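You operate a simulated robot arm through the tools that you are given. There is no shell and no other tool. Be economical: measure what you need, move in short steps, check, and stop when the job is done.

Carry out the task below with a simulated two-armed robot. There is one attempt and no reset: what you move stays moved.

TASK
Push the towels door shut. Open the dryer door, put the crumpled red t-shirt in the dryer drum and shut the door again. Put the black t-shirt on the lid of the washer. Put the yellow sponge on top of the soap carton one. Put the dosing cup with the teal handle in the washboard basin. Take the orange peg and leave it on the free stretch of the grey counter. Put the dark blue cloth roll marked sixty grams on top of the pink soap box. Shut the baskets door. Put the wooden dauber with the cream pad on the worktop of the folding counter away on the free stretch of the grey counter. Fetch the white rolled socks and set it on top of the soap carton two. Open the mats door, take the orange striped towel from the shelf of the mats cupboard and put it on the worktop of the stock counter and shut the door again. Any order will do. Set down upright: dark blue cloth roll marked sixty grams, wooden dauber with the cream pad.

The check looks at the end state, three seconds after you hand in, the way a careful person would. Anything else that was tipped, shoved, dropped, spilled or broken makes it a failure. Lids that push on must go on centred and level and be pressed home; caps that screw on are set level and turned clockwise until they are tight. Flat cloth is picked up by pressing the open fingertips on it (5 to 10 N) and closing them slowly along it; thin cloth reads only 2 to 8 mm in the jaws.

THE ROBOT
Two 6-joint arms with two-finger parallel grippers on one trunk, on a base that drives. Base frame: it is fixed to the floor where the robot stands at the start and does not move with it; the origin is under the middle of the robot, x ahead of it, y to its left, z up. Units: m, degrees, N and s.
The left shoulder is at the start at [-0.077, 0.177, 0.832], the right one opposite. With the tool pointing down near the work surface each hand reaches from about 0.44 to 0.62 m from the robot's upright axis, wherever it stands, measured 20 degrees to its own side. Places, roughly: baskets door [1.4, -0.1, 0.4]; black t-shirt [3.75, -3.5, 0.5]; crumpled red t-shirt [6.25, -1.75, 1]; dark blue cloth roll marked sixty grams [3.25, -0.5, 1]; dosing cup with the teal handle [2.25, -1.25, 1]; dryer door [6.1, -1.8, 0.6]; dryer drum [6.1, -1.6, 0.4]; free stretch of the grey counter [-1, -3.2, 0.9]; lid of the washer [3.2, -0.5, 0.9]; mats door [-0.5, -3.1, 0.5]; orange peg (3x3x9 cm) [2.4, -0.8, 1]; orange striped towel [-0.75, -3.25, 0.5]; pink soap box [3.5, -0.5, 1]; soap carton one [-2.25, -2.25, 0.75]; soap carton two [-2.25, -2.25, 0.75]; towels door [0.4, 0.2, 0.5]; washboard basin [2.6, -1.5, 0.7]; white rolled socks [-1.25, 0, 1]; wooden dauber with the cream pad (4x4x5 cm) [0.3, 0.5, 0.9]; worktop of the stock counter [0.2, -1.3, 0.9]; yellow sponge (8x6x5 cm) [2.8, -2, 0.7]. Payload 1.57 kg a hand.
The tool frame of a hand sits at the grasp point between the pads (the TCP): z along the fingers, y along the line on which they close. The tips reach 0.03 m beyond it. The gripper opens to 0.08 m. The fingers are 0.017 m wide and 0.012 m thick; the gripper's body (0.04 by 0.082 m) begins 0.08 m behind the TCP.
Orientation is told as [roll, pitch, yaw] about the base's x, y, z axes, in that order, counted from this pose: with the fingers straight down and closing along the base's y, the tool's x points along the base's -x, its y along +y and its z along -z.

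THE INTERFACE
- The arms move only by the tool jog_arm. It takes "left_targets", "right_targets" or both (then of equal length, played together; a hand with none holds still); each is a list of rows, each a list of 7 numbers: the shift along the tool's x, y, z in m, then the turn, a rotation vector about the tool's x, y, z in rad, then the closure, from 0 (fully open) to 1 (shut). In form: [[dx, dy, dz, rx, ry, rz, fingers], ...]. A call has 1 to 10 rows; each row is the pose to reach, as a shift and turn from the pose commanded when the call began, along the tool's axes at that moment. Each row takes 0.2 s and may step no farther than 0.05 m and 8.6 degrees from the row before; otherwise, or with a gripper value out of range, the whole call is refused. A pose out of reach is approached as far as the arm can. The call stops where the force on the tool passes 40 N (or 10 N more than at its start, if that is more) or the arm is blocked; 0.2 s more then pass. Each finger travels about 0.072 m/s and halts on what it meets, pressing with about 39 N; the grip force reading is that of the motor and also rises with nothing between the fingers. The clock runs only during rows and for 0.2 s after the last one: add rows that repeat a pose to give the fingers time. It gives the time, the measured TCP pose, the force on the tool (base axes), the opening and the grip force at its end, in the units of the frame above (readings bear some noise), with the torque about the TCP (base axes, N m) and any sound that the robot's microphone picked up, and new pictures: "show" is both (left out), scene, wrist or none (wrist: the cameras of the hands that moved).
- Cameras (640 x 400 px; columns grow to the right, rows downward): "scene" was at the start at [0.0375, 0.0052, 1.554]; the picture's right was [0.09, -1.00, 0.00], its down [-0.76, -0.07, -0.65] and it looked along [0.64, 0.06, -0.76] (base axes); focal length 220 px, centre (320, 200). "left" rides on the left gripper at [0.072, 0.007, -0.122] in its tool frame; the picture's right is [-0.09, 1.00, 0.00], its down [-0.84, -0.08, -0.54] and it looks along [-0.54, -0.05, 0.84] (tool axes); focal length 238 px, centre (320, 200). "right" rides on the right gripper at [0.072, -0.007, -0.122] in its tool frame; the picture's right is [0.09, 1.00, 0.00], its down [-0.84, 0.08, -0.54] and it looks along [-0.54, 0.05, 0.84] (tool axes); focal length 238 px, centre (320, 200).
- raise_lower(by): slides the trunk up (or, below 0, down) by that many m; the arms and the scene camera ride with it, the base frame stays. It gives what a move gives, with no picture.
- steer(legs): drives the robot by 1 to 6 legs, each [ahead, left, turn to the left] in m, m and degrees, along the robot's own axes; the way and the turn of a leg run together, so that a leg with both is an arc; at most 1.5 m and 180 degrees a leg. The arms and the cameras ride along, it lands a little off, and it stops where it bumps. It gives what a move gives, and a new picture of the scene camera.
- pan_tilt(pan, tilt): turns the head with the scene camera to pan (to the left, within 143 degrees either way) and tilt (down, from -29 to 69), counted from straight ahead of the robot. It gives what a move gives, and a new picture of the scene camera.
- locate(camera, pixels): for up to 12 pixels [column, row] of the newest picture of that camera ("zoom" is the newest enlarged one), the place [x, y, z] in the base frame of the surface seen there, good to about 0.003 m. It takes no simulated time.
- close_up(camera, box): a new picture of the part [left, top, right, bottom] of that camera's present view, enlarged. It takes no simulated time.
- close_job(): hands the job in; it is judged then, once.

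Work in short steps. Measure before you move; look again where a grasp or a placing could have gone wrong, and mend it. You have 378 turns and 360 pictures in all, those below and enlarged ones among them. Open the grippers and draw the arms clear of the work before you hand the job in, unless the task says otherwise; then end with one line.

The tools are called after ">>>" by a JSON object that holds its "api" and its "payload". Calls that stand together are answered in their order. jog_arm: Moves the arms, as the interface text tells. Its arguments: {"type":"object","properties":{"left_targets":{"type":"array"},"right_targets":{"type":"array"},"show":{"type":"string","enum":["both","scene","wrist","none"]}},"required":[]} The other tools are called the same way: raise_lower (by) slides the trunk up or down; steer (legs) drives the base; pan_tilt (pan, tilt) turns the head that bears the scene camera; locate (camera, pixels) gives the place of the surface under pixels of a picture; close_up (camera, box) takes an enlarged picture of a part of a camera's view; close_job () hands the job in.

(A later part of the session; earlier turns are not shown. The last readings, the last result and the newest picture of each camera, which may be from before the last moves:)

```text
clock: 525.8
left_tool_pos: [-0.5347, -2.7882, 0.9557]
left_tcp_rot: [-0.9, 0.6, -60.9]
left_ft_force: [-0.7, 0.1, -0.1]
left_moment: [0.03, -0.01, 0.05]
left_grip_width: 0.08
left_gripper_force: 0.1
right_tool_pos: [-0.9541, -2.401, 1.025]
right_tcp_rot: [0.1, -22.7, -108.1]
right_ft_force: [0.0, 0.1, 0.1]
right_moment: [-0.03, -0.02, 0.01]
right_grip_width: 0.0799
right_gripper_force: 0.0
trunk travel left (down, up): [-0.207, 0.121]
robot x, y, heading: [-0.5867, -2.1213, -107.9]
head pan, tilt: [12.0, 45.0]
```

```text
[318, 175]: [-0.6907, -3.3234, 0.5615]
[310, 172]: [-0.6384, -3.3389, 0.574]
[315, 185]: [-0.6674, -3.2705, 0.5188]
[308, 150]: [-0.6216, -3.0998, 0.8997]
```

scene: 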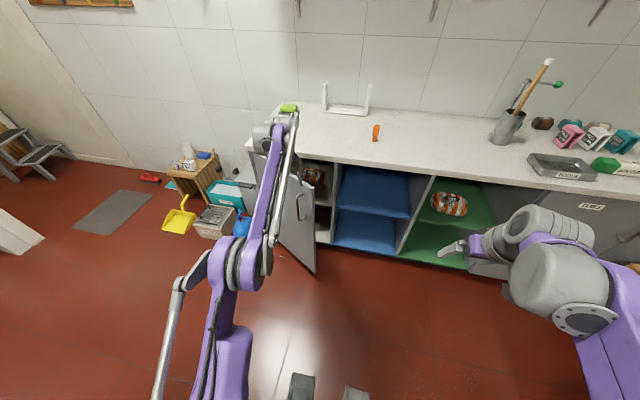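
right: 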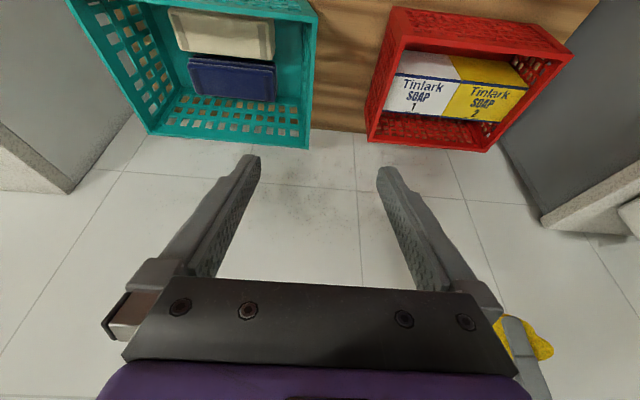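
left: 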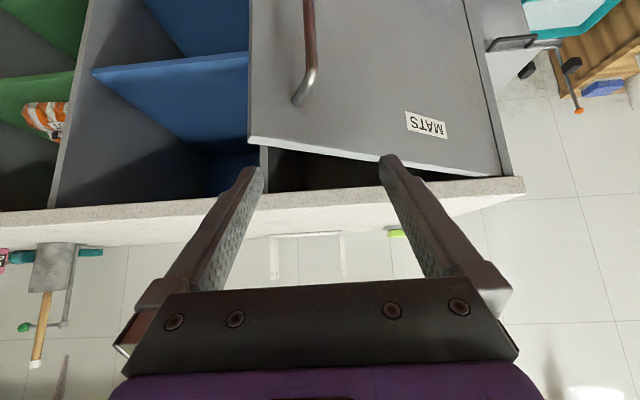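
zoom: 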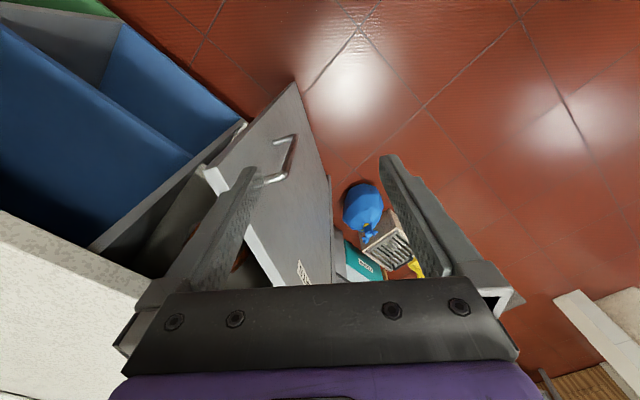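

Door top edge runs at 30°, z 0.862. I place the open fingers astride it near the free corner and lower.

>>> {"api": "jog_arm", "payload": {"left_targets": [[-0.02, -0.036, 0, 0, 0, 0, 0], [-0.041, -0.073, 0, 0, 0, 0, 0], [-0.062, -0.109, 0, 0, 0, 0, 0], [-0.062, -0.109, 0.04, 0, 0, 0, 0], [-0.062, -0.109, 0.08, 0, 0, 0, 0], [-0.062, -0.109, 0.12, 0, 0, 0, 0]], "show": "both"}}

```text
clock: 527.2
left_tool_pos: [-0.5856, -2.8251, 0.8309]
left_tcp_rot: [-0.9, 0.5, -60.8]
left_ft_force: [-0.1, 0.1, -0.2]
left_moment: [-0.01, -0.02, 0.01]
left_grip_width: 0.0801
left_gripper_force: 0.1
left hand out of reach, approached as far as the arm can: row 1, 2, 3, 4, 5, 6
right_tool_pos: [-0.9539, -2.4013, 1.0258]
right_tcp_rot: [-0.1, -22.6, -108.0]
right_ft_force: [-0.3, 0.6, 0.1]
right_moment: [0.05, 0.03, 0.0]
right_grip_width: 0.0799
right_gripper_force: 0.0
trunk travel left (down, up): [-0.207, 0.121]
robot x, y, heading: [-0.5875, -2.1204, -107.8]
head pan, tilt: [12.0, 45.0]
```

scene: 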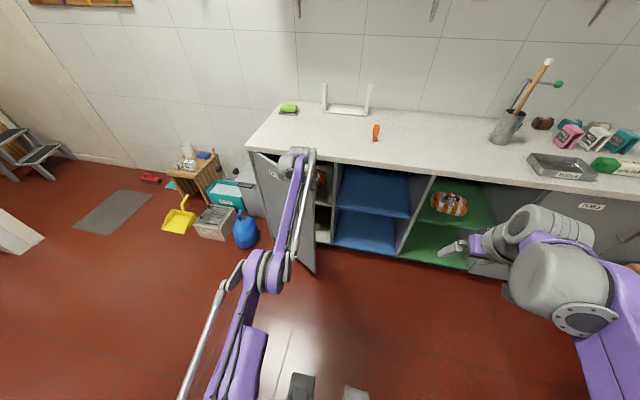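
left: 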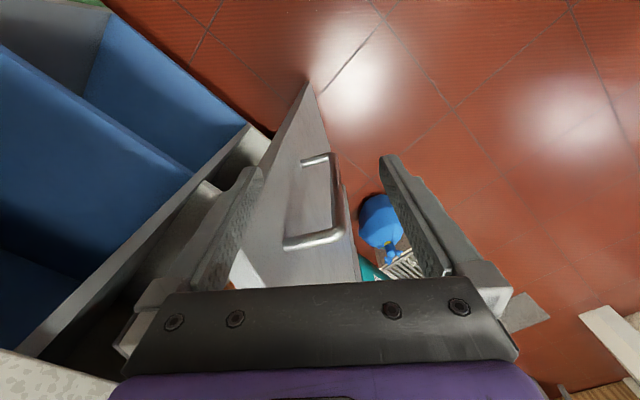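

I am 7 cm short. I lift, drive 7 cm forward, and check.

>>> {"api": "jog_arm", "payload": {"left_targets": [[0, 0, -0.04, 0, 0, 0, 0], [0, 0, -0.085, 0, 0, 0, 0]], "show": "none"}}

>>> {"api": "steer", "payload": {"legs": [[0.075, 0, 0]]}}

>>> {"api": "close_up", "payload": {"camera": "left", "box": [0, 0, 640, 400]}}

```text
clock: 527.8
left_tool_pos: [-0.5779, -2.8045, 0.9049]
left_tcp_rot: [-1.0, 0.4, -61.0]
left_ft_force: [0.4, 0.8, -0.7]
left_moment: [0.02, -0.02, -0.03]
left_grip_width: 0.0798
left_gripper_force: 0.1
left hand out of reach, approached as far as the arm can: row 1, 2
right_tool_pos: [-0.9547, -2.3984, 1.0257]
right_tcp_rot: [-0.1, -22.8, -108.1]
right_ft_force: [1.1, 0.1, -1.0]
right_moment: [-0.04, 0.01, 0.02]
right_grip_width: 0.0803
right_gripper_force: 0.1
trunk travel left (down, up): [-0.207, 0.121]
robot x, y, heading: [-0.5852, -2.1181, -107.9]
head pan, tilt: [12.0, 45.0]
```

```text
clock: 528.8
left_tool_pos: [-0.6016, -2.8775, 0.9034]
left_tcp_rot: [-0.9, 0.6, -60.9]
left_ft_force: [-0.8, 0.4, 0.0]
left_moment: [0.02, -0.02, -0.01]
left_grip_width: 0.08
left_gripper_force: 0.1
right_tool_pos: [-0.9773, -2.4733, 1.0247]
right_tcp_rot: [0.0, -22.7, -108.1]
right_ft_force: [-0.3, -0.6, -0.1]
right_moment: [0.01, -0.04, 0.01]
right_grip_width: 0.0797
right_gripper_force: 0.1
trunk travel left (down, up): [-0.207, 0.121]
robot x, y, heading: [-0.6113, -2.1907, -107.8]
head pan, tilt: [12.0, 45.0]
```

scene: 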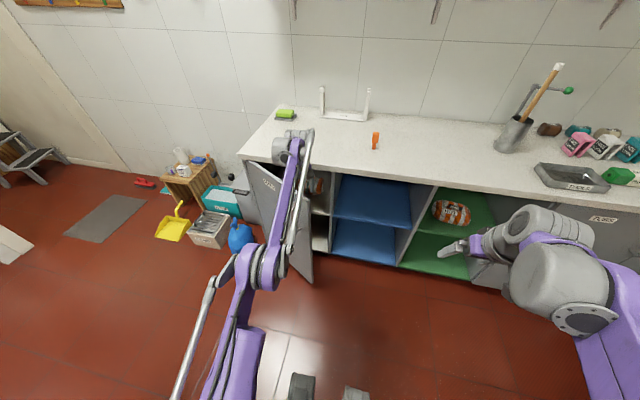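

```text
1.00 times, centred on (320, 200) of left (not enlarged: the box is as wide or as high as the picture)
```

zoom: 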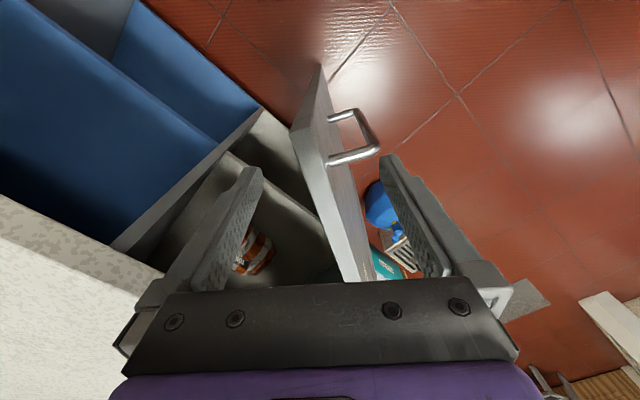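

Now the fingers straddle the door edge, and I glimpse the orange striped towel inside. I lower and swing the door open slowly.

>>> {"api": "jog_arm", "payload": {"left_targets": [[0, 0, 0.035, 0, 0, 0, 0], [0, 0, 0.07, 0, 0, 0, 0], [0.002, 0.02, 0.07, 0, 0, 0.03, 0], [0.004, 0.04, 0.07, 0, 0, 0.06, 0], [0.006, 0.06, 0.07, 0, 0, 0.09, 0], [0.008, 0.083, 0.07, 0, 0, 0.12, 0], [0.0098, 0.106, 0.07, 0, 0, 0.15, 0], [0.008, 0.13, 0.07, 0, 0, 0.18, 0], [0.005, 0.154, 0.07, 0, 0, 0.21, 0], [0.0, 0.18, 0.07, 0, 0, 0.24, 0]], "show": "both"}}

```text
clock: 529.8
left_tool_pos: [-0.5807, -2.8598, 0.8405]
left_tcp_rot: [-1.1, 1.4, -64.5]
left_ft_force: [-3.5, 6.6, 1.6]
left_moment: [0.24, -0.03, 0.3]
left_grip_width: 0.0794
left_gripper_force: 0.2
left hand out of reach, approached as far as the arm can: row 4, 5
right_tool_pos: [-0.9785, -2.4707, 1.0255]
right_tcp_rot: [0.0, -22.8, -108.3]
right_ft_force: [-0.7, -0.4, -0.4]
right_moment: [0.0, 0.03, -0.01]
right_grip_width: 0.0799
right_gripper_force: 0.1
trunk travel left (down, up): [-0.207, 0.121]
robot x, y, heading: [-0.6091, -2.1925, -108.1]
head pan, tilt: [12.0, 45.0]
stopped in row 5 (left hand): the force on the tool passed its limit at 67 N (the readings are from after the stop); the commanded pose is now the measured one
```

scene: 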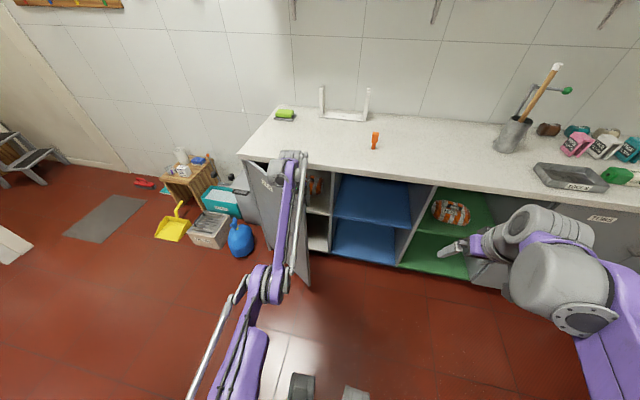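
left: 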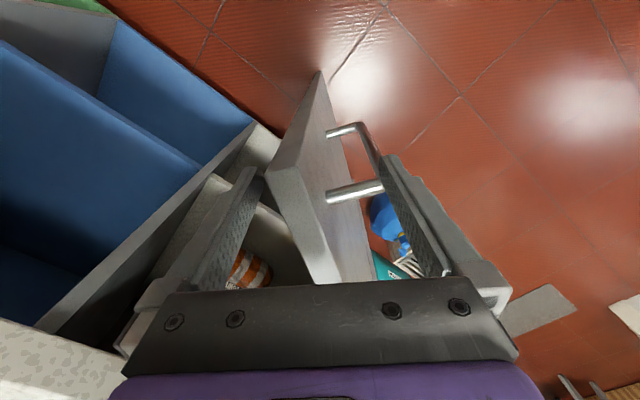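

The arm cannot fold nearer; I let the base do the swing with small legs.

>>> {"api": "steer", "payload": {"legs": [[-0.035, 0.024, 0], [-0.033, 0.027, 0], [-0.031, 0.03, 0], [-0.029, 0.033, 0], [-0.026, 0.035, 0], [-0.023, 0.037, 0]]}}

```text
clock: 533.6
left_tool_pos: [-0.3675, -2.784, 0.8281]
left_tcp_rot: [0.2, 1.9, -64.5]
left_ft_force: [0.2, 0.0, 0.7]
left_moment: [0.02, 0.01, -0.01]
left_grip_width: 0.0802
left_gripper_force: 0.0
right_tool_pos: [-0.7669, -2.3986, 1.0155]
right_tcp_rot: [0.6, -21.4, -108.5]
right_ft_force: [-0.2, 0.1, 0.0]
right_moment: [0.02, 0.02, -0.02]
right_grip_width: 0.0801
right_gripper_force: 0.1
trunk travel left (down, up): [-0.207, 0.121]
robot x, y, heading: [-0.3843, -2.1035, -108.0]
head pan, tilt: [12.0, 45.0]
```

scene: 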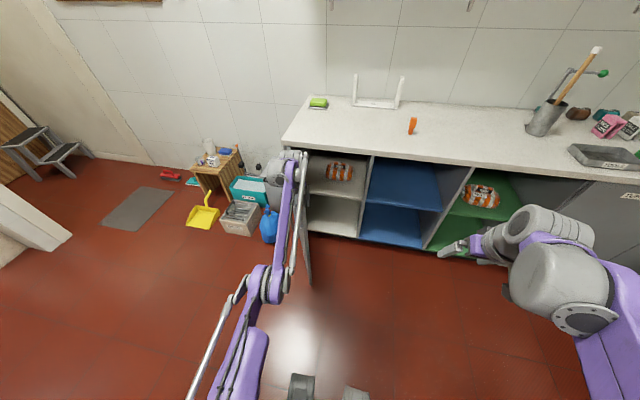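

The door is ≈75° open and the towel on its shelf is visible. I push it a bit further.

>>> {"api": "steer", "payload": {"legs": [[-0.014, 0.04, 0], [-0.006, 0.04, 0], [0.0, 0.04, 0]]}}

>>> {"api": "close_up", "payload": {"camera": "scene", "box": [260, 90, 420, 290]}}

>>> {"api": "locate", "payload": {"camera": "zoom", "pixels": [[400, 140], [380, 150], [430, 150], [410, 120], [400, 160], [370, 180], [450, 170], [330, 200], [300, 180], [305, 120]]}}

```text
clock: 535.3
left_tool_pos: [-0.2952, -2.8045, 0.833]
left_tcp_rot: [-0.1, 2.2, -64.3]
left_ft_force: [0.7, 0.6, 0.3]
left_moment: [0.0, -0.01, 0.01]
left_grip_width: 0.08
left_gripper_force: 0.0
right_tool_pos: [-0.6946, -2.4176, 1.0198]
right_tcp_rot: [0.2, -22.1, -108.5]
right_ft_force: [0.7, 1.2, -0.1]
right_moment: [-0.01, 0.06, 0.02]
right_grip_width: 0.08
right_gripper_force: 0.1
trunk travel left (down, up): [-0.207, 0.121]
robot x, y, heading: [-0.3187, -2.1273, -108.3]
head pan, tilt: [12.0, 45.0]
stopped in leg 2: the force on the tool passed its limit at 55 N (the readings are from after the stop); the commanded pose is now the measured one
```

scene: 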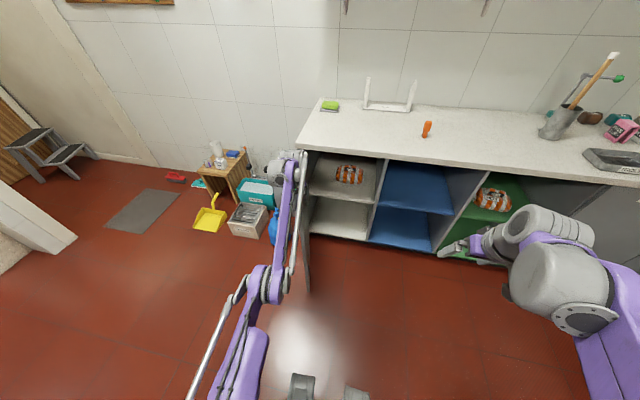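

```text
2.00 times, centred on (340, 190) of scene
```

zoom: 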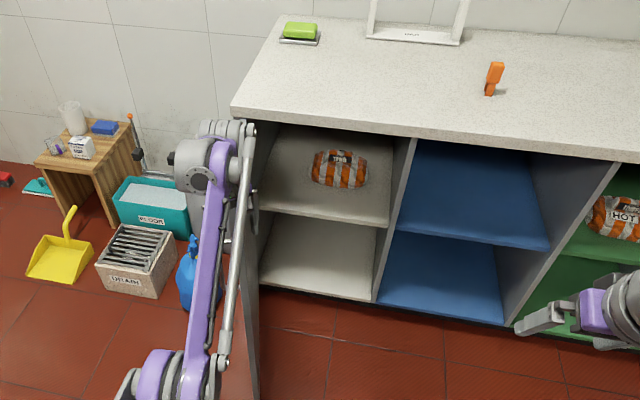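

```text
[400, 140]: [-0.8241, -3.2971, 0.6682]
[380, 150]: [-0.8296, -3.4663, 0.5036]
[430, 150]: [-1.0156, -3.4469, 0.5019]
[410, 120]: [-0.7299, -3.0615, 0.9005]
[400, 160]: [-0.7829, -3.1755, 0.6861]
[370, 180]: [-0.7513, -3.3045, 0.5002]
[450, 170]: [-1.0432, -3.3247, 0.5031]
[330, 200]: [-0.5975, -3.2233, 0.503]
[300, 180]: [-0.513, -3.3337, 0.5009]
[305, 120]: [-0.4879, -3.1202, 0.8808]
```

Door ≈95°. I measure the towel bundle on the shelf (z 0.503).

>>> {"api": "locate", "payload": {"camera": "zoom", "pixels": [[340, 155], [340, 165], [320, 165], [360, 170], [325, 180], [350, 183], [315, 178], [362, 160], [330, 150]]}}

>>> {"api": "close_up", "payload": {"camera": "scene", "box": [320, 150, 380, 200]}}

```text
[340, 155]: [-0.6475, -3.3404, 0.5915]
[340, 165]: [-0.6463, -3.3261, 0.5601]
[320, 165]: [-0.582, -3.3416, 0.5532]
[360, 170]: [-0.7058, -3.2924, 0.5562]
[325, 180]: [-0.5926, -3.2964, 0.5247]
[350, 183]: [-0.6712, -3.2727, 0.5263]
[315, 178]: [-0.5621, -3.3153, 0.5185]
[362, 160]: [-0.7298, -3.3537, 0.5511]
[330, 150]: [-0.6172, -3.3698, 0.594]
```

```text
8.00 times, centred on (350, 175) of scene
```

zoom: 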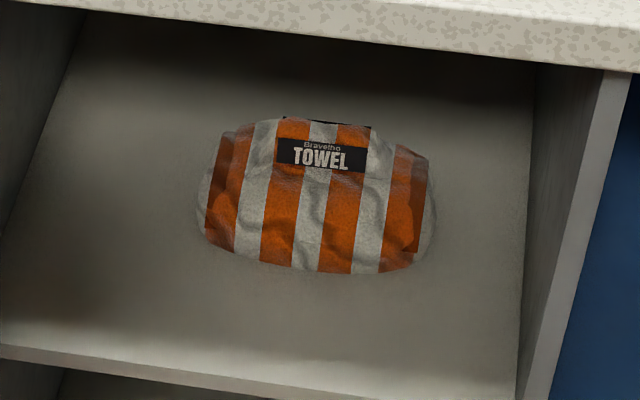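

The bundle (center ≈(−0.645,−3.335), top 0.595) needs a pinch across its ridge from above, in a 0.36 m high bay. I lift the left hand off the door and strafe right.

>>> {"api": "jog_arm", "payload": {"left_targets": [[0, 0, -0.04, 0, 0, 0, 0], [0, 0, -0.08, 0, 0, 0, 0], [0, 0, -0.13, 0, 0, 0, 0]], "show": "none"}}

>>> {"api": "steer", "payload": {"legs": [[0.03, -0.16, 0]]}}

>>> {"api": "jog_arm", "payload": {"left_targets": [[0, 0, 0, 0, 0, -0.14, 0], [0, 0, 0, 0, 0, -0.28, 0], [0, 0, 0, 0, 0, -0.42, 0], [0, 0, 0, 0, 0, -0.56, 0], [0, 0, 0, 0, 0, -0.7, 0], [0, 0, 0, 0, 0, -0.8, 0]], "show": "both"}}

```text
clock: 536.1
left_tool_pos: [-0.2899, -2.8011, 0.9548]
left_tcp_rot: [0.2, 2.3, -64.2]
left_ft_force: [0.1, -0.6, -0.4]
left_moment: [-0.04, 0.01, 0.03]
left_grip_width: 0.0798
left_gripper_force: 0.1
left hand out of reach, approached as far as the arm can: row 3
right_tool_pos: [-0.6936, -2.4202, 1.0174]
right_tcp_rot: [0.2, -22.0, -108.5]
right_ft_force: [0.2, 0.4, -0.4]
right_moment: [-0.02, 0.0, 0.01]
right_grip_width: 0.0799
right_gripper_force: 0.0
trunk travel left (down, up): [-0.207, 0.121]
robot x, y, heading: [-0.3215, -2.127, -108.3]
head pan, tilt: [12.0, 45.0]
```

```text
clock: 538.1
left_tool_pos: [-0.4374, -2.7683, 0.964]
left_tcp_rot: [-0.6, 1.9, -64.1]
left_ft_force: [0.2, 0.0, -0.4]
left_moment: [0.01, 0.0, 0.0]
left_grip_width: 0.0801
left_gripper_force: 0.0
right_tool_pos: [-0.8418, -2.3868, 1.0255]
right_tcp_rot: [0.0, -22.8, -108.2]
right_ft_force: [-0.5, -0.2, 0.1]
right_moment: [-0.03, 0.01, 0.02]
right_grip_width: 0.0804
right_gripper_force: 0.0
trunk travel left (down, up): [-0.207, 0.121]
robot x, y, heading: [-0.4743, -2.1056, -108.2]
head pan, tilt: [12.0, 45.0]
```

scene: 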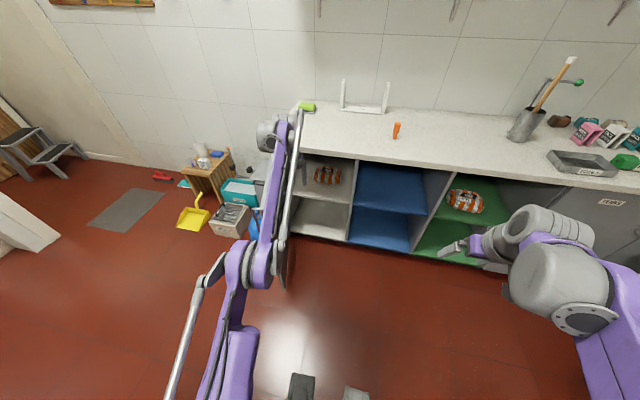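

```text
clock: 539.5
left_tool_pos: [-0.4376, -2.768, 0.9645]
left_tcp_rot: [0.9, 1.6, -18.1]
left_ft_force: [-0.3, -0.5, -0.2]
left_moment: [0.02, -0.01, 0.03]
left_grip_width: 0.0804
left_gripper_force: 0.1
right_tool_pos: [-0.842, -2.3874, 1.026]
right_tcp_rot: [0.0, -22.7, -108.0]
right_ft_force: [-0.1, -0.1, -0.1]
right_moment: [0.01, -0.05, -0.01]
right_grip_width: 0.0798
right_gripper_force: 0.0
trunk travel left (down, up): [-0.207, 0.121]
robot x, y, heading: [-0.4731, -2.1096, -107.8]
head pan, tilt: [12.0, 45.0]
```

scene: 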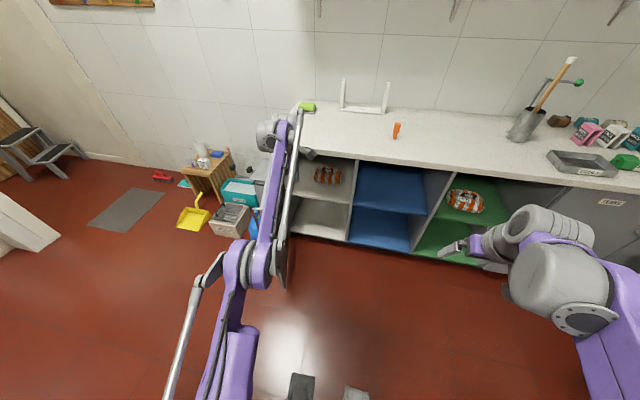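
left: 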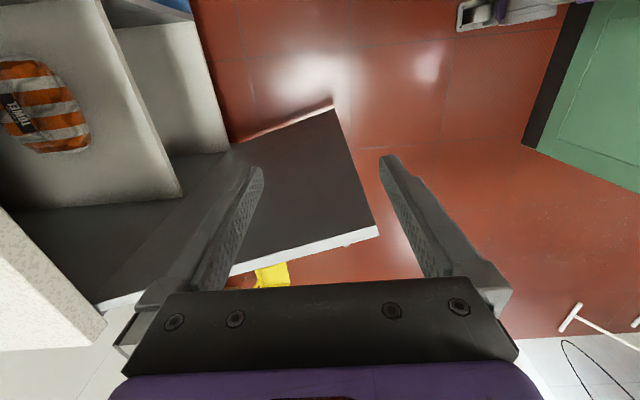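

I measure how tall the wrist stands above the TCP, to judge the fit under the counter (underside ≈0.86).

>>> {"api": "locate", "payload": {"camera": "scene", "pixels": [[262, 130], [275, 125], [290, 118], [300, 112], [308, 153], [270, 145], [285, 200], [265, 250], [240, 260], [295, 150]]}}

>>> {"api": "close_up", "payload": {"camera": "scene", "box": [220, 90, 340, 290]}}

```text
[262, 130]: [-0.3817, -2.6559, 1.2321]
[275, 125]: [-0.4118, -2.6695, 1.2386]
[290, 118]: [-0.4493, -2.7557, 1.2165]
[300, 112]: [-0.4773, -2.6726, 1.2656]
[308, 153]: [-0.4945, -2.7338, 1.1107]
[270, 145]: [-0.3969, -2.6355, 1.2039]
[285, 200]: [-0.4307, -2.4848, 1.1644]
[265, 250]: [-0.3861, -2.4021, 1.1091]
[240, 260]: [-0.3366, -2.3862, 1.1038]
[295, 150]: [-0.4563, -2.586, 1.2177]
```

```text
2.00 times, centred on (280, 190) of scene
```

zoom: 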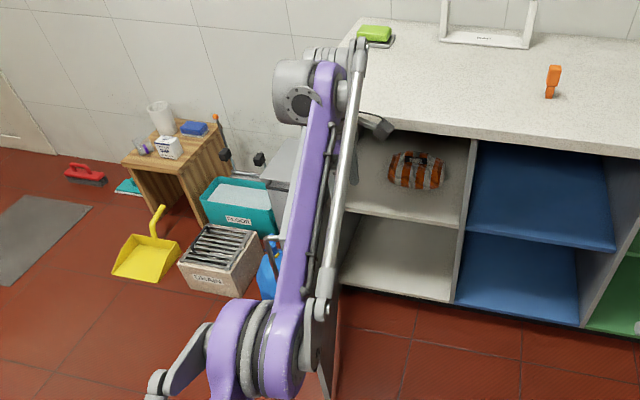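

The wrist top stands ≈0.29 m above the TCP, so I'll enter at ≈50° tilt and straighten inside to ≈30°. I lower the trunk, strafe right for elbow room, and set the hand outside.

>>> {"api": "steer", "payload": {"legs": [[0, -0.12, -0.3]]}}

>>> {"api": "raise_lower", "payload": {"by": -0.15}}

>>> {"api": "jog_arm", "payload": {"left_targets": [[-0.013, -0.023, 0.022, 0.109, 0, 0, 0], [-0.026, -0.046, 0.044, 0.2175, 0, 0, 0], [-0.039, -0.069, 0.066, 0.326, 0, 0, 0], [-0.0515, -0.0925, 0.0875, 0.435, 0, 0, 0], [-0.064, -0.1155, 0.109, 0.544, 0, 0, 0], [-0.077, -0.139, 0.131, 0.6525, 0, 0, 0], [-0.09, -0.162, 0.153, 0.761, 0, 0, 0], [-0.103, -0.185, 0.175, 0.87, 0, 0, 0]], "show": "both"}}

```text
clock: 541.2
left_tool_pos: [-0.5502, -2.7322, 0.9649]
left_tcp_rot: [0.9, 1.7, -18.4]
left_ft_force: [0.1, 0.7, 0.1]
left_moment: [-0.02, -0.01, 0.0]
left_grip_width: 0.0799
left_gripper_force: 0.1
right_tool_pos: [-0.9549, -2.3508, 1.0265]
right_tcp_rot: [0.1, -22.7, -108.2]
right_ft_force: [0.1, 0.1, 0.5]
right_moment: [0.0, 0.01, -0.01]
right_grip_width: 0.0799
right_gripper_force: 0.0
trunk travel left (down, up): [-0.207, 0.121]
robot x, y, heading: [-0.5867, -2.0694, -108.0]
head pan, tilt: [12.0, 45.0]
```

scene: 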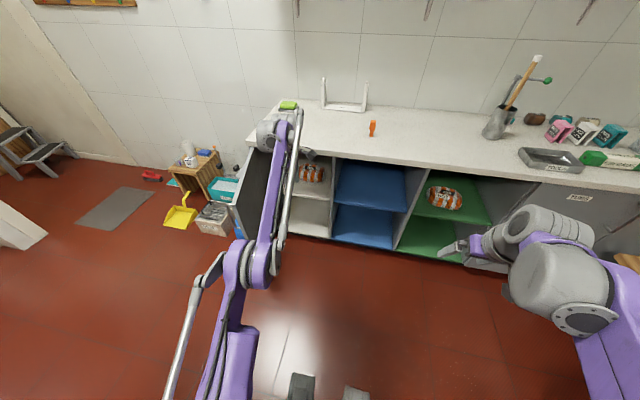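

```text
clock: 543.0
left_tool_pos: [-0.5496, -2.7316, 0.8163]
left_tcp_rot: [1.0, 1.7, -18.4]
left_ft_force: [-0.7, -0.2, 0.0]
left_moment: [0.02, -0.01, -0.03]
left_grip_width: 0.0802
left_gripper_force: 0.0
right_tool_pos: [-0.9551, -2.3494, 0.875]
right_tcp_rot: [-0.1, -22.7, -108.2]
right_ft_force: [-0.4, -0.3, -1.0]
right_moment: [-0.01, -0.01, -0.01]
right_grip_width: 0.0804
right_gripper_force: 0.0
trunk travel left (down, up): [-0.057, 0.271]
robot x, y, heading: [-0.5859, -2.0692, -108.1]
head pan, tilt: [12.0, 45.0]
```

```text
clock: 544.8
left_tool_pos: [-0.5149, -2.935, 0.6325]
left_tcp_rot: [-49.0, 1.7, -18.4]
left_ft_force: [-1.0, -1.0, -0.1]
left_moment: [-0.03, 0.0, 0.01]
left_grip_width: 0.08
left_gripper_force: 0.1
right_tool_pos: [-0.9548, -2.3506, 0.8761]
right_tcp_rot: [0.1, -22.7, -108.2]
right_ft_force: [-0.3, -0.2, -1.3]
right_moment: [-0.01, -0.01, 0.01]
right_grip_width: 0.0796
right_gripper_force: 0.0
trunk travel left (down, up): [-0.057, 0.271]
robot x, y, heading: [-0.5842, -2.0679, -108.2]
head pan, tilt: [12.0, 45.0]
```

scene: 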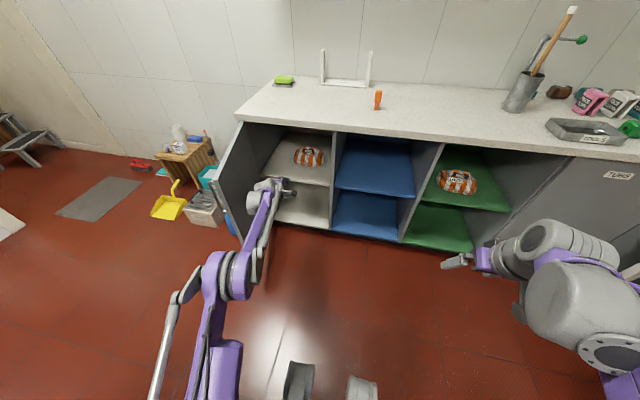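
left: 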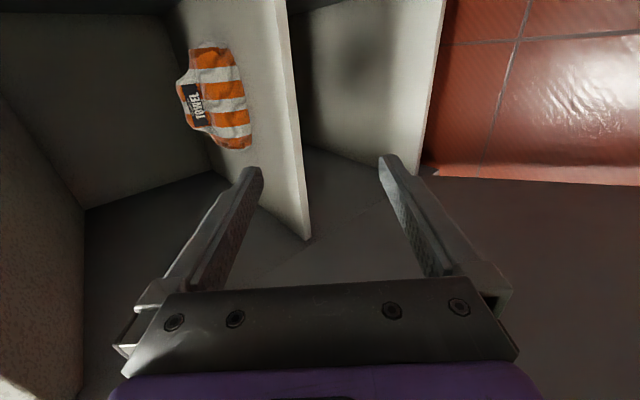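

The hand reached the pose; the towel is visible at (215,95). I measure its ridge in this view.

>>> {"api": "locate", "payload": {"camera": "left", "pixels": [[195, 95], [190, 75], [200, 120], [183, 95], [210, 95], [225, 90], [215, 50], [235, 140], [187, 110], [245, 100]]}}

>>> {"api": "close_up", "payload": {"camera": "left", "box": [150, 20, 300, 170]}}

```text
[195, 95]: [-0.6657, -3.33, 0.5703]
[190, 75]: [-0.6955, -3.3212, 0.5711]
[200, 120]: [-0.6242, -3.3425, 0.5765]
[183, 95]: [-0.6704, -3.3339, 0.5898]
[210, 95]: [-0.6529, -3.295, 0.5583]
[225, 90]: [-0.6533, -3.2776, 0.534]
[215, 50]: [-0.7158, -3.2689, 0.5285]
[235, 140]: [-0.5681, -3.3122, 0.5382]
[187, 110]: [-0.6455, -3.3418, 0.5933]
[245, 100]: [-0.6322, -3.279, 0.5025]
```

```text
2.67 times, centred on (225, 95) of left
```

zoom: 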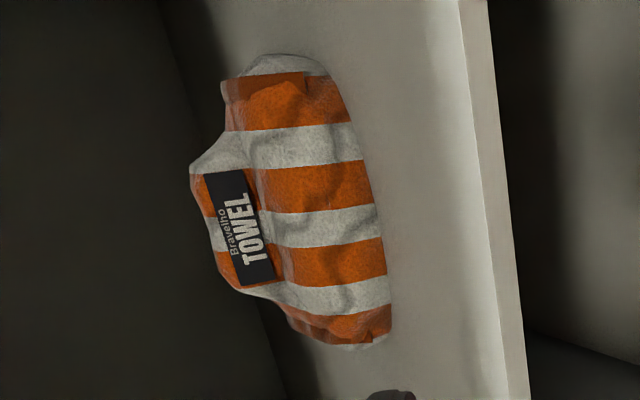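

A forward-tilted pinch would fit poorly; leaning the hand sideways keeps the closing axis horizontal across the ridge. I first bring the hand back upright outside.

>>> {"api": "jog_arm", "payload": {"left_targets": [[0.023, 0.007, -0.03, -0.12, 0, 0, 0], [0.046, 0.014, -0.06, -0.24, 0, 0, 0], [0.069, 0.021, -0.09, -0.36, 0, 0, 0], [0.092, 0.028, -0.12, -0.48, 0, 0, 0], [0.115, 0.035, -0.15, -0.6, 0, 0, 0], [0.138, 0.042, -0.18, -0.72, 0, 0, 0], [0.16, 0.049, -0.209, -0.855, 0, 0, 0]], "show": "none"}}

>>> {"api": "jog_arm", "payload": {"left_targets": [[0, 0, 0.0, 0, 0.11, 0, 0], [0, 0, 0.01, 0, 0.22, 0, 0], [0, 0, 0.02, 0, 0.33, 0, 0], [0, 0, 0.03, 0, 0.44, 0, 0], [0, 0, 0.04, 0, 0.55, 0, 0], [0, 0, 0.05, 0, 0.66, 0, 0], [0, 0, 0.06, 0, 0.77, 0, 0], [0, 0, 0.07, 0, 0.87, 0, 0]], "show": "both"}}

```text
clock: 546.4
left_tool_pos: [-0.6037, -2.7065, 0.7398]
left_tcp_rot: [0.2, 1.7, -18.4]
left_ft_force: [-0.1, 1.0, 0.0]
left_moment: [0.0, 0.0, 0.02]
left_grip_width: 0.0801
left_gripper_force: 0.1
right_tool_pos: [-0.9548, -2.3507, 0.8752]
right_tcp_rot: [-0.1, -22.6, -108.2]
right_ft_force: [-0.9, 1.0, -0.1]
right_moment: [-0.02, 0.04, 0.0]
right_grip_width: 0.0802
right_gripper_force: 0.2
trunk travel left (down, up): [-0.057, 0.271]
robot x, y, heading: [-0.5892, -2.0726, -107.9]
head pan, tilt: [12.0, 45.0]
```

```text
clock: 548.2
left_tool_pos: [-0.6062, -2.7061, 0.6697]
left_tcp_rot: [0.0, 51.6, -18.2]
left_ft_force: [0.2, 0.2, 0.4]
left_moment: [0.01, -0.02, -0.01]
left_grip_width: 0.08
left_gripper_force: 0.0
right_tool_pos: [-0.9549, -2.35, 0.8756]
right_tcp_rot: [-0.1, -22.8, -108.2]
right_ft_force: [0.7, 0.1, 0.1]
right_moment: [-0.01, 0.0, -0.02]
right_grip_width: 0.0802
right_gripper_force: 0.1
trunk travel left (down, up): [-0.057, 0.271]
robot x, y, heading: [-0.5864, -2.0707, -108.1]
head pan, tilt: [12.0, 45.0]
```

scene: 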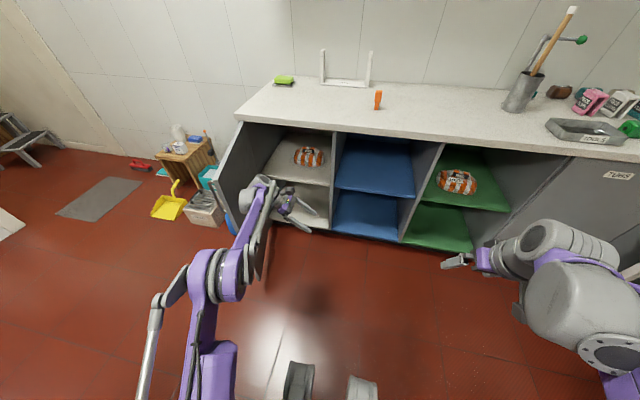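
left: 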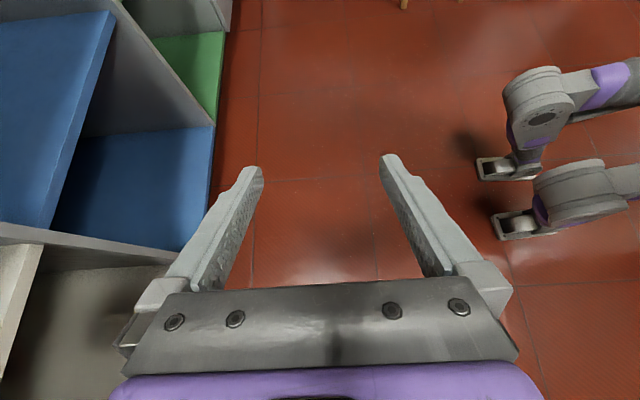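

The lean works. I check heights of wrist and forearm against the 0.86 underside.

>>> {"api": "locate", "payload": {"camera": "scene", "pixels": [[250, 190], [262, 180], [270, 185], [250, 215], [262, 225], [240, 240], [228, 260], [205, 265], [258, 200]]}}

```text
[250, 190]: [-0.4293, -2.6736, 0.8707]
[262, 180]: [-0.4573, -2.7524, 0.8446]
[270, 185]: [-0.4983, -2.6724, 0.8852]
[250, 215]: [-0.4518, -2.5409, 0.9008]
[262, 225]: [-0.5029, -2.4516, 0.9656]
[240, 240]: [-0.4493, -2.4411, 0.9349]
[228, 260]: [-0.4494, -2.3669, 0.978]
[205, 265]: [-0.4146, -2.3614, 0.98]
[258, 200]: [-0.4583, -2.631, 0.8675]
```

The forearm must stay flatter under the counter, so I use a longer reach: lower the trunk, extend the hand, and drive the robot farther left.

>>> {"api": "raise_lower", "payload": {"by": -0.05}}

>>> {"api": "jog_arm", "payload": {"left_targets": [[0.025, -0.027, 0.023, 0, 0, 0, 0], [0.05, -0.054, 0.046, 0, 0, 0, 0], [0.074, -0.08, 0.069, 0, 0, 0, 0]], "show": "none"}}

>>> {"api": "steer", "payload": {"legs": [[0, 0.25, 0], [0.15, 0, 0]]}}

>>> {"api": "close_up", "payload": {"camera": "scene", "box": [200, 60, 460, 300]}}

```text
clock: 549.1
left_tool_pos: [-0.6058, -2.7051, 0.6186]
left_tcp_rot: [0.1, 51.6, -18.3]
left_ft_force: [0.4, 0.4, -0.7]
left_moment: [0.02, -0.01, 0.0]
left_grip_width: 0.0799
left_gripper_force: 0.0
right_tool_pos: [-0.9542, -2.3496, 0.8262]
right_tcp_rot: [-0.1, -22.8, -108.2]
right_ft_force: [0.4, -0.3, -0.7]
right_moment: [-0.04, 0.02, 0.0]
right_grip_width: 0.0796
right_gripper_force: 0.1
trunk travel left (down, up): [-0.007, 0.321]
robot x, y, heading: [-0.5852, -2.0713, -107.7]
head pan, tilt: [12.0, 45.0]
```

```text
clock: 549.9
left_tool_pos: [-0.7295, -2.7502, 0.6342]
left_tcp_rot: [0.1, 51.7, -18.1]
left_ft_force: [0.6, -0.8, 0.3]
left_moment: [0.0, -0.02, 0.0]
left_grip_width: 0.08
left_gripper_force: 0.1
right_tool_pos: [-0.9554, -2.351, 0.8261]
right_tcp_rot: [0.1, -22.7, -108.2]
right_ft_force: [0.4, 0.3, 0.8]
right_moment: [-0.01, 0.01, 0.01]
right_grip_width: 0.0799
right_gripper_force: 0.1
trunk travel left (down, up): [-0.007, 0.321]
robot x, y, heading: [-0.5873, -2.069, -108.0]
head pan, tilt: [12.0, 45.0]
```

```text
clock: 553.7
left_tool_pos: [-0.5419, -2.965, 0.6342]
left_tcp_rot: [0.1, 51.6, -18.7]
left_ft_force: [0.4, 0.6, 0.2]
left_moment: [-0.01, -0.01, -0.02]
left_grip_width: 0.0799
left_gripper_force: 0.1
right_tool_pos: [-0.7636, -2.564, 0.8254]
right_tcp_rot: [0.0, -22.8, -108.7]
right_ft_force: [0.1, 0.0, -0.1]
right_moment: [0.01, 0.0, -0.02]
right_grip_width: 0.0799
right_gripper_force: 0.0
trunk travel left (down, up): [-0.007, 0.321]
robot x, y, heading: [-0.395, -2.2836, -108.5]
head pan, tilt: [12.0, 45.0]
```

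scene: 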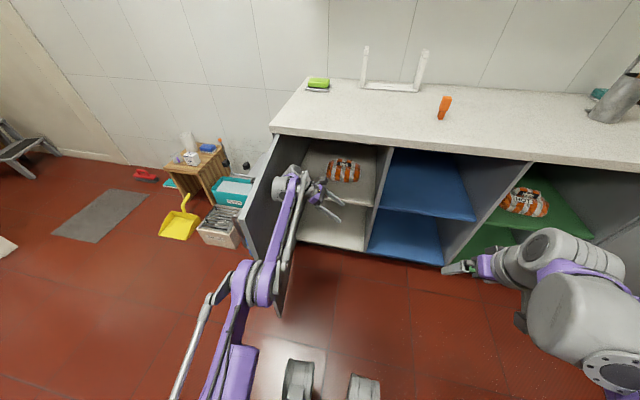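

```text
1.67 times, centred on (330, 180) of scene
```

zoom: 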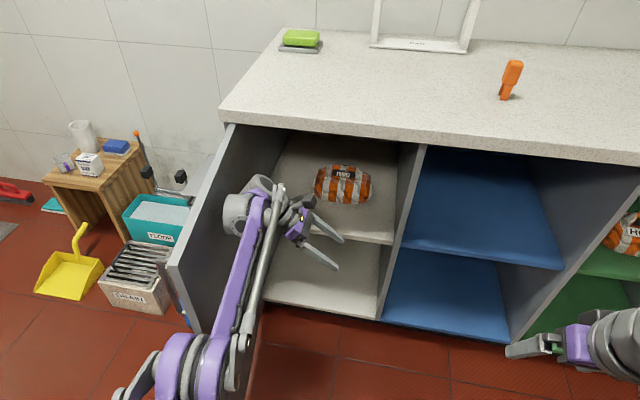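

TCP is at (u 0.426, v −2.98, z 0.634) in line with the ridge. I check wrist/forearm heights before driving in.

>>> {"api": "locate", "payload": {"camera": "zoom", "pixels": [[262, 182], [245, 200], [270, 195], [255, 240], [270, 250], [240, 300], [262, 270], [200, 340], [180, 230], [225, 130], [400, 180]]}}

```text
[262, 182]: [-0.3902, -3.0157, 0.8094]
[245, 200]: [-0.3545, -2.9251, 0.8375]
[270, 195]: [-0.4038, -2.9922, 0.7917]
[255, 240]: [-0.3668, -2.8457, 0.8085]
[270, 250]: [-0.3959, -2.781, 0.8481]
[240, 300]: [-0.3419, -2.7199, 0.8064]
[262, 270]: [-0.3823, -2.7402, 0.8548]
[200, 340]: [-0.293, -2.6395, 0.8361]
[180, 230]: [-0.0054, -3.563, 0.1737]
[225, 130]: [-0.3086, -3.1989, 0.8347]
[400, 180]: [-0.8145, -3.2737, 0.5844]
```

Heights are all below 0.855. I lower 12 mm and drive 0.39 m forward into the bay.

>>> {"api": "jog_arm", "payload": {"left_targets": [[-0.0094, 0, 0.0074, 0, 0, 0, 0]], "show": "none"}}

>>> {"api": "steer", "payload": {"legs": [[0.2, 0, 0], [0.19, 0, 0]]}}

>>> {"api": "close_up", "payload": {"camera": "left", "box": [0, 0, 640, 400]}}

```text
clock: 554.1
left_tool_pos: [-0.5407, -2.9632, 0.6219]
left_tcp_rot: [0.1, 51.6, -18.7]
left_ft_force: [-0.1, -0.8, 0.4]
left_moment: [0.02, 0.01, 0.01]
left_grip_width: 0.08
left_gripper_force: 0.2
right_tool_pos: [-0.7642, -2.5635, 0.8262]
right_tcp_rot: [0.0, -22.7, -108.7]
right_ft_force: [1.1, -0.4, 0.1]
right_moment: [0.0, 0.05, 0.0]
right_grip_width: 0.0803
right_gripper_force: 0.0
trunk travel left (down, up): [-0.007, 0.321]
robot x, y, heading: [-0.3944, -2.289, -108.4]
head pan, tilt: [12.0, 45.0]
```

```text
clock: 556.8
left_tool_pos: [-0.6655, -3.3314, 0.6217]
left_tcp_rot: [0.1, 51.7, -18.7]
left_ft_force: [0.4, 0.6, -0.5]
left_moment: [-0.02, -0.01, 0.04]
left_grip_width: 0.0801
left_gripper_force: 0.0
right_tool_pos: [-0.8887, -2.9316, 0.8255]
right_tcp_rot: [0.0, -22.7, -108.8]
right_ft_force: [-0.1, -0.5, -0.4]
right_moment: [0.0, -0.01, 0.03]
right_grip_width: 0.0798
right_gripper_force: 0.0
trunk travel left (down, up): [-0.007, 0.321]
robot x, y, heading: [-0.5149, -2.6516, -108.7]
head pan, tilt: [12.0, 45.0]
```

scene: 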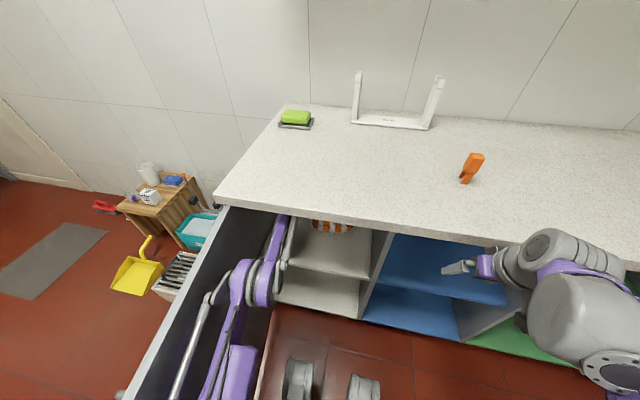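

```text
1.00 times, centred on (320, 200) of left (not enlarged: the box is as wide or as high as the picture)
```

zoom: 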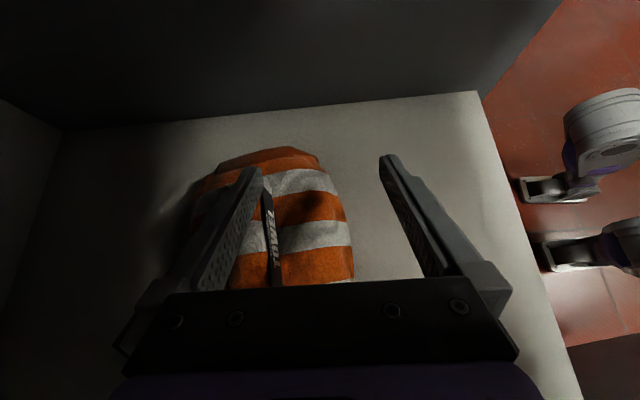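

Inside without contact. The ridge appears a bit farther than the jaw center; I measure.

>>> {"api": "locate", "payload": {"camera": "zoom", "pixels": [[270, 230], [268, 200], [275, 260], [262, 250], [285, 220], [300, 200], [250, 270], [320, 240]]}}

```text
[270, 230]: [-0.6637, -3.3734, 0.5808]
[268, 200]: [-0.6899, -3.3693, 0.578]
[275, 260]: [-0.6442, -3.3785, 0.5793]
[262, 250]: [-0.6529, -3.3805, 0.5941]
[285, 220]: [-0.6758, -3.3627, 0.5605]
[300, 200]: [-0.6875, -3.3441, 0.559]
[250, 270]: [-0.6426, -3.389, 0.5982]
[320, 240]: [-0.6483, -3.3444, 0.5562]
```

The far finger grazed and nudged the bundle back ~4 cm. I raise 15 mm, move 5 cm further in, and recheck.

>>> {"api": "jog_arm", "payload": {"left_targets": [[0.0118, 0, -0.0093, 0, 0, 0, 0]], "show": "none"}}

>>> {"api": "steer", "payload": {"legs": [[0.055, 0, 0]]}}

>>> {"api": "close_up", "payload": {"camera": "left", "box": [0, 0, 640, 400]}}

>>> {"api": "locate", "payload": {"camera": "zoom", "pixels": [[310, 230], [300, 200], [320, 260], [290, 250], [335, 220], [270, 220]]}}

```text
clock: 557.2
left_tool_pos: [-0.6666, -3.3308, 0.6351]
left_tcp_rot: [0.1, 51.5, -18.9]
left_ft_force: [-0.6, -0.6, -0.1]
left_moment: [-0.01, 0.0, 0.02]
left_grip_width: 0.08
left_gripper_force: 0.1
right_tool_pos: [-0.8885, -2.9308, 0.8258]
right_tcp_rot: [0.0, -22.7, -108.8]
right_ft_force: [-0.2, -0.7, -0.4]
right_moment: [0.01, 0.01, -0.05]
right_grip_width: 0.08
right_gripper_force: 0.1
trunk travel left (down, up): [-0.007, 0.321]
robot x, y, heading: [-0.5136, -2.6591, -108.8]
head pan, tilt: [12.0, 45.0]
```

```text
clock: 558.1
left_tool_pos: [-0.6826, -3.3832, 0.6359]
left_tcp_rot: [0.2, 51.4, -18.7]
left_ft_force: [-0.5, -0.3, 0.2]
left_moment: [0.01, -0.01, -0.04]
left_grip_width: 0.0802
left_gripper_force: 0.1
right_tool_pos: [-0.9042, -2.9847, 0.8251]
right_tcp_rot: [0.1, -22.9, -108.8]
right_ft_force: [0.4, 0.3, 0.3]
right_moment: [0.0, -0.01, 0.01]
right_grip_width: 0.08
right_gripper_force: 0.0
trunk travel left (down, up): [-0.007, 0.321]
robot x, y, heading: [-0.534, -2.7075, -108.6]
head pan, tilt: [12.0, 45.0]
```

scene: 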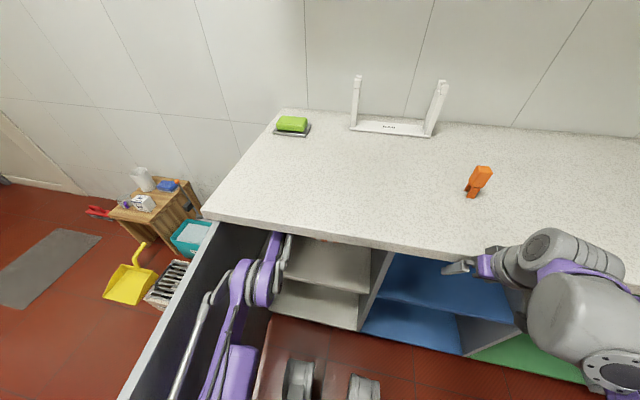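

```text
1.00 times, centred on (320, 200) of left (not enlarged: the box is as wide or as high as the picture)
```

zoom: 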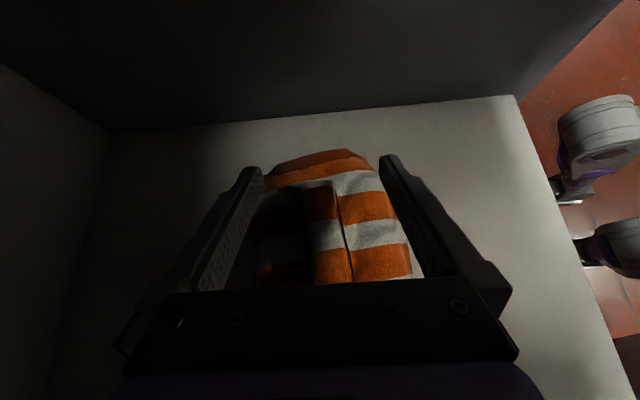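

```text
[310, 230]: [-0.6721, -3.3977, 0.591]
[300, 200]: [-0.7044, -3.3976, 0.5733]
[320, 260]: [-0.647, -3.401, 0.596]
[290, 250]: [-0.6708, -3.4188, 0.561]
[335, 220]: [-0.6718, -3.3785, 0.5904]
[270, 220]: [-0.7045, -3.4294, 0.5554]
```

Ridge now centred between the jaws. I lower 47 mm and close.

>>> {"api": "jog_arm", "payload": {"left_targets": [[-0.012, 0, 0.0095, 0, 0, 0, 0], [-0.024, 0, 0.019, 0, 0, 0, 0], [-0.032, 0, 0.0253, 0, 0, 0, 0], [-0.0368, 0, 0.0292, 0, 0, 0, 0], [-0.0368, 0, 0.0292, 0, 0, 0, 0.4], [-0.0368, 0, 0.0292, 0, 0, 0, 0.8], [-0.0368, 0, 0.0292, 0, 0, 0, 1], [-0.0368, 0, 0.0292, 0, 0, 0, 1]], "show": "wrist"}}

```text
clock: 560.0
left_tool_pos: [-0.6807, -3.3857, 0.5882]
left_tcp_rot: [0.2, 51.5, -18.8]
left_ft_force: [1.3, -0.6, 0.0]
left_moment: [-0.25, -0.05, 0.2]
left_grip_width: 0.0258
left_gripper_force: 37.1
right_tool_pos: [-0.904, -2.9837, 0.8252]
right_tcp_rot: [0.0, -22.7, -108.9]
right_ft_force: [0.1, -0.4, 0.2]
right_moment: [0.02, -0.02, 0.01]
right_grip_width: 0.0799
right_gripper_force: 0.1
trunk travel left (down, up): [-0.007, 0.321]
robot x, y, heading: [-0.5306, -2.7074, -108.6]
head pan, tilt: [12.0, 45.0]
```

left: 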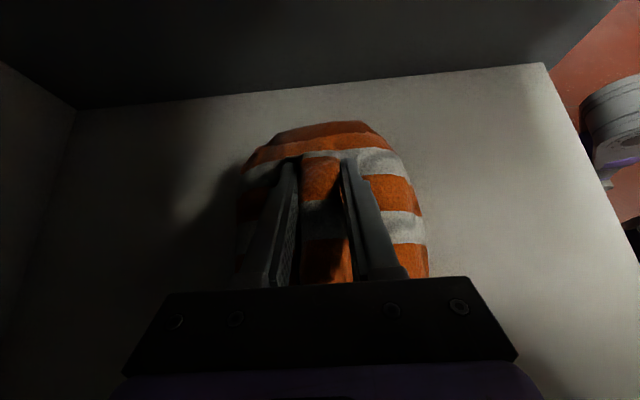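

Gripped (26 mm). I lift 4 cm and back out.

>>> {"api": "jog_arm", "payload": {"left_targets": [[0.01, 0, -0.008, 0, 0, 0, 1], [0.02, 0, -0.016, 0, 0, 0, 1], [0.031, 0, -0.025, 0, 0, 0, 1]], "show": "none"}}

>>> {"api": "steer", "payload": {"legs": [[-0.25, 0, 0], [-0.25, 0, 0]]}}

```text
clock: 560.8
left_tool_pos: [-0.6821, -3.3842, 0.6283]
left_tcp_rot: [0.1, 51.5, -18.8]
left_ft_force: [0.0, 0.5, -2.9]
left_moment: [0.03, 0.08, 0.0]
left_grip_width: 0.0257
left_gripper_force: 36.9
right_tool_pos: [-0.9044, -2.9836, 0.8253]
right_tcp_rot: [0.0, -22.8, -108.8]
right_ft_force: [0.3, 0.7, -0.4]
right_moment: [0.0, -0.01, 0.03]
right_grip_width: 0.08
right_gripper_force: 0.0
trunk travel left (down, up): [-0.007, 0.321]
robot x, y, heading: [-0.5318, -2.7066, -108.6]
head pan, tilt: [12.0, 45.0]
```

```text
clock: 564.0
left_tool_pos: [-0.5224, -2.9043, 0.6269]
left_tcp_rot: [0.1, 51.4, -19.0]
left_ft_force: [0.2, 0.0, -2.9]
left_moment: [-0.01, 0.03, 0.01]
left_grip_width: 0.0257
left_gripper_force: 36.8
right_tool_pos: [-0.7462, -2.505, 0.827]
right_tcp_rot: [0.0, -22.7, -109.0]
right_ft_force: [0.6, 0.9, 0.1]
right_moment: [0.0, 0.01, 0.0]
right_grip_width: 0.0798
right_gripper_force: 0.1
trunk travel left (down, up): [-0.007, 0.321]
robot x, y, heading: [-0.3753, -2.2283, -108.9]
head pan, tilt: [12.0, 45.0]
```

scene: 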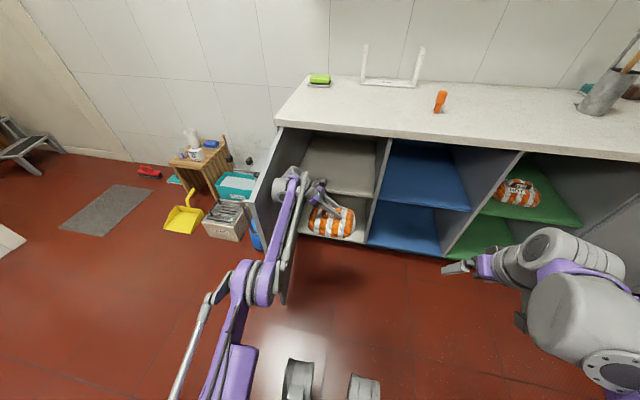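

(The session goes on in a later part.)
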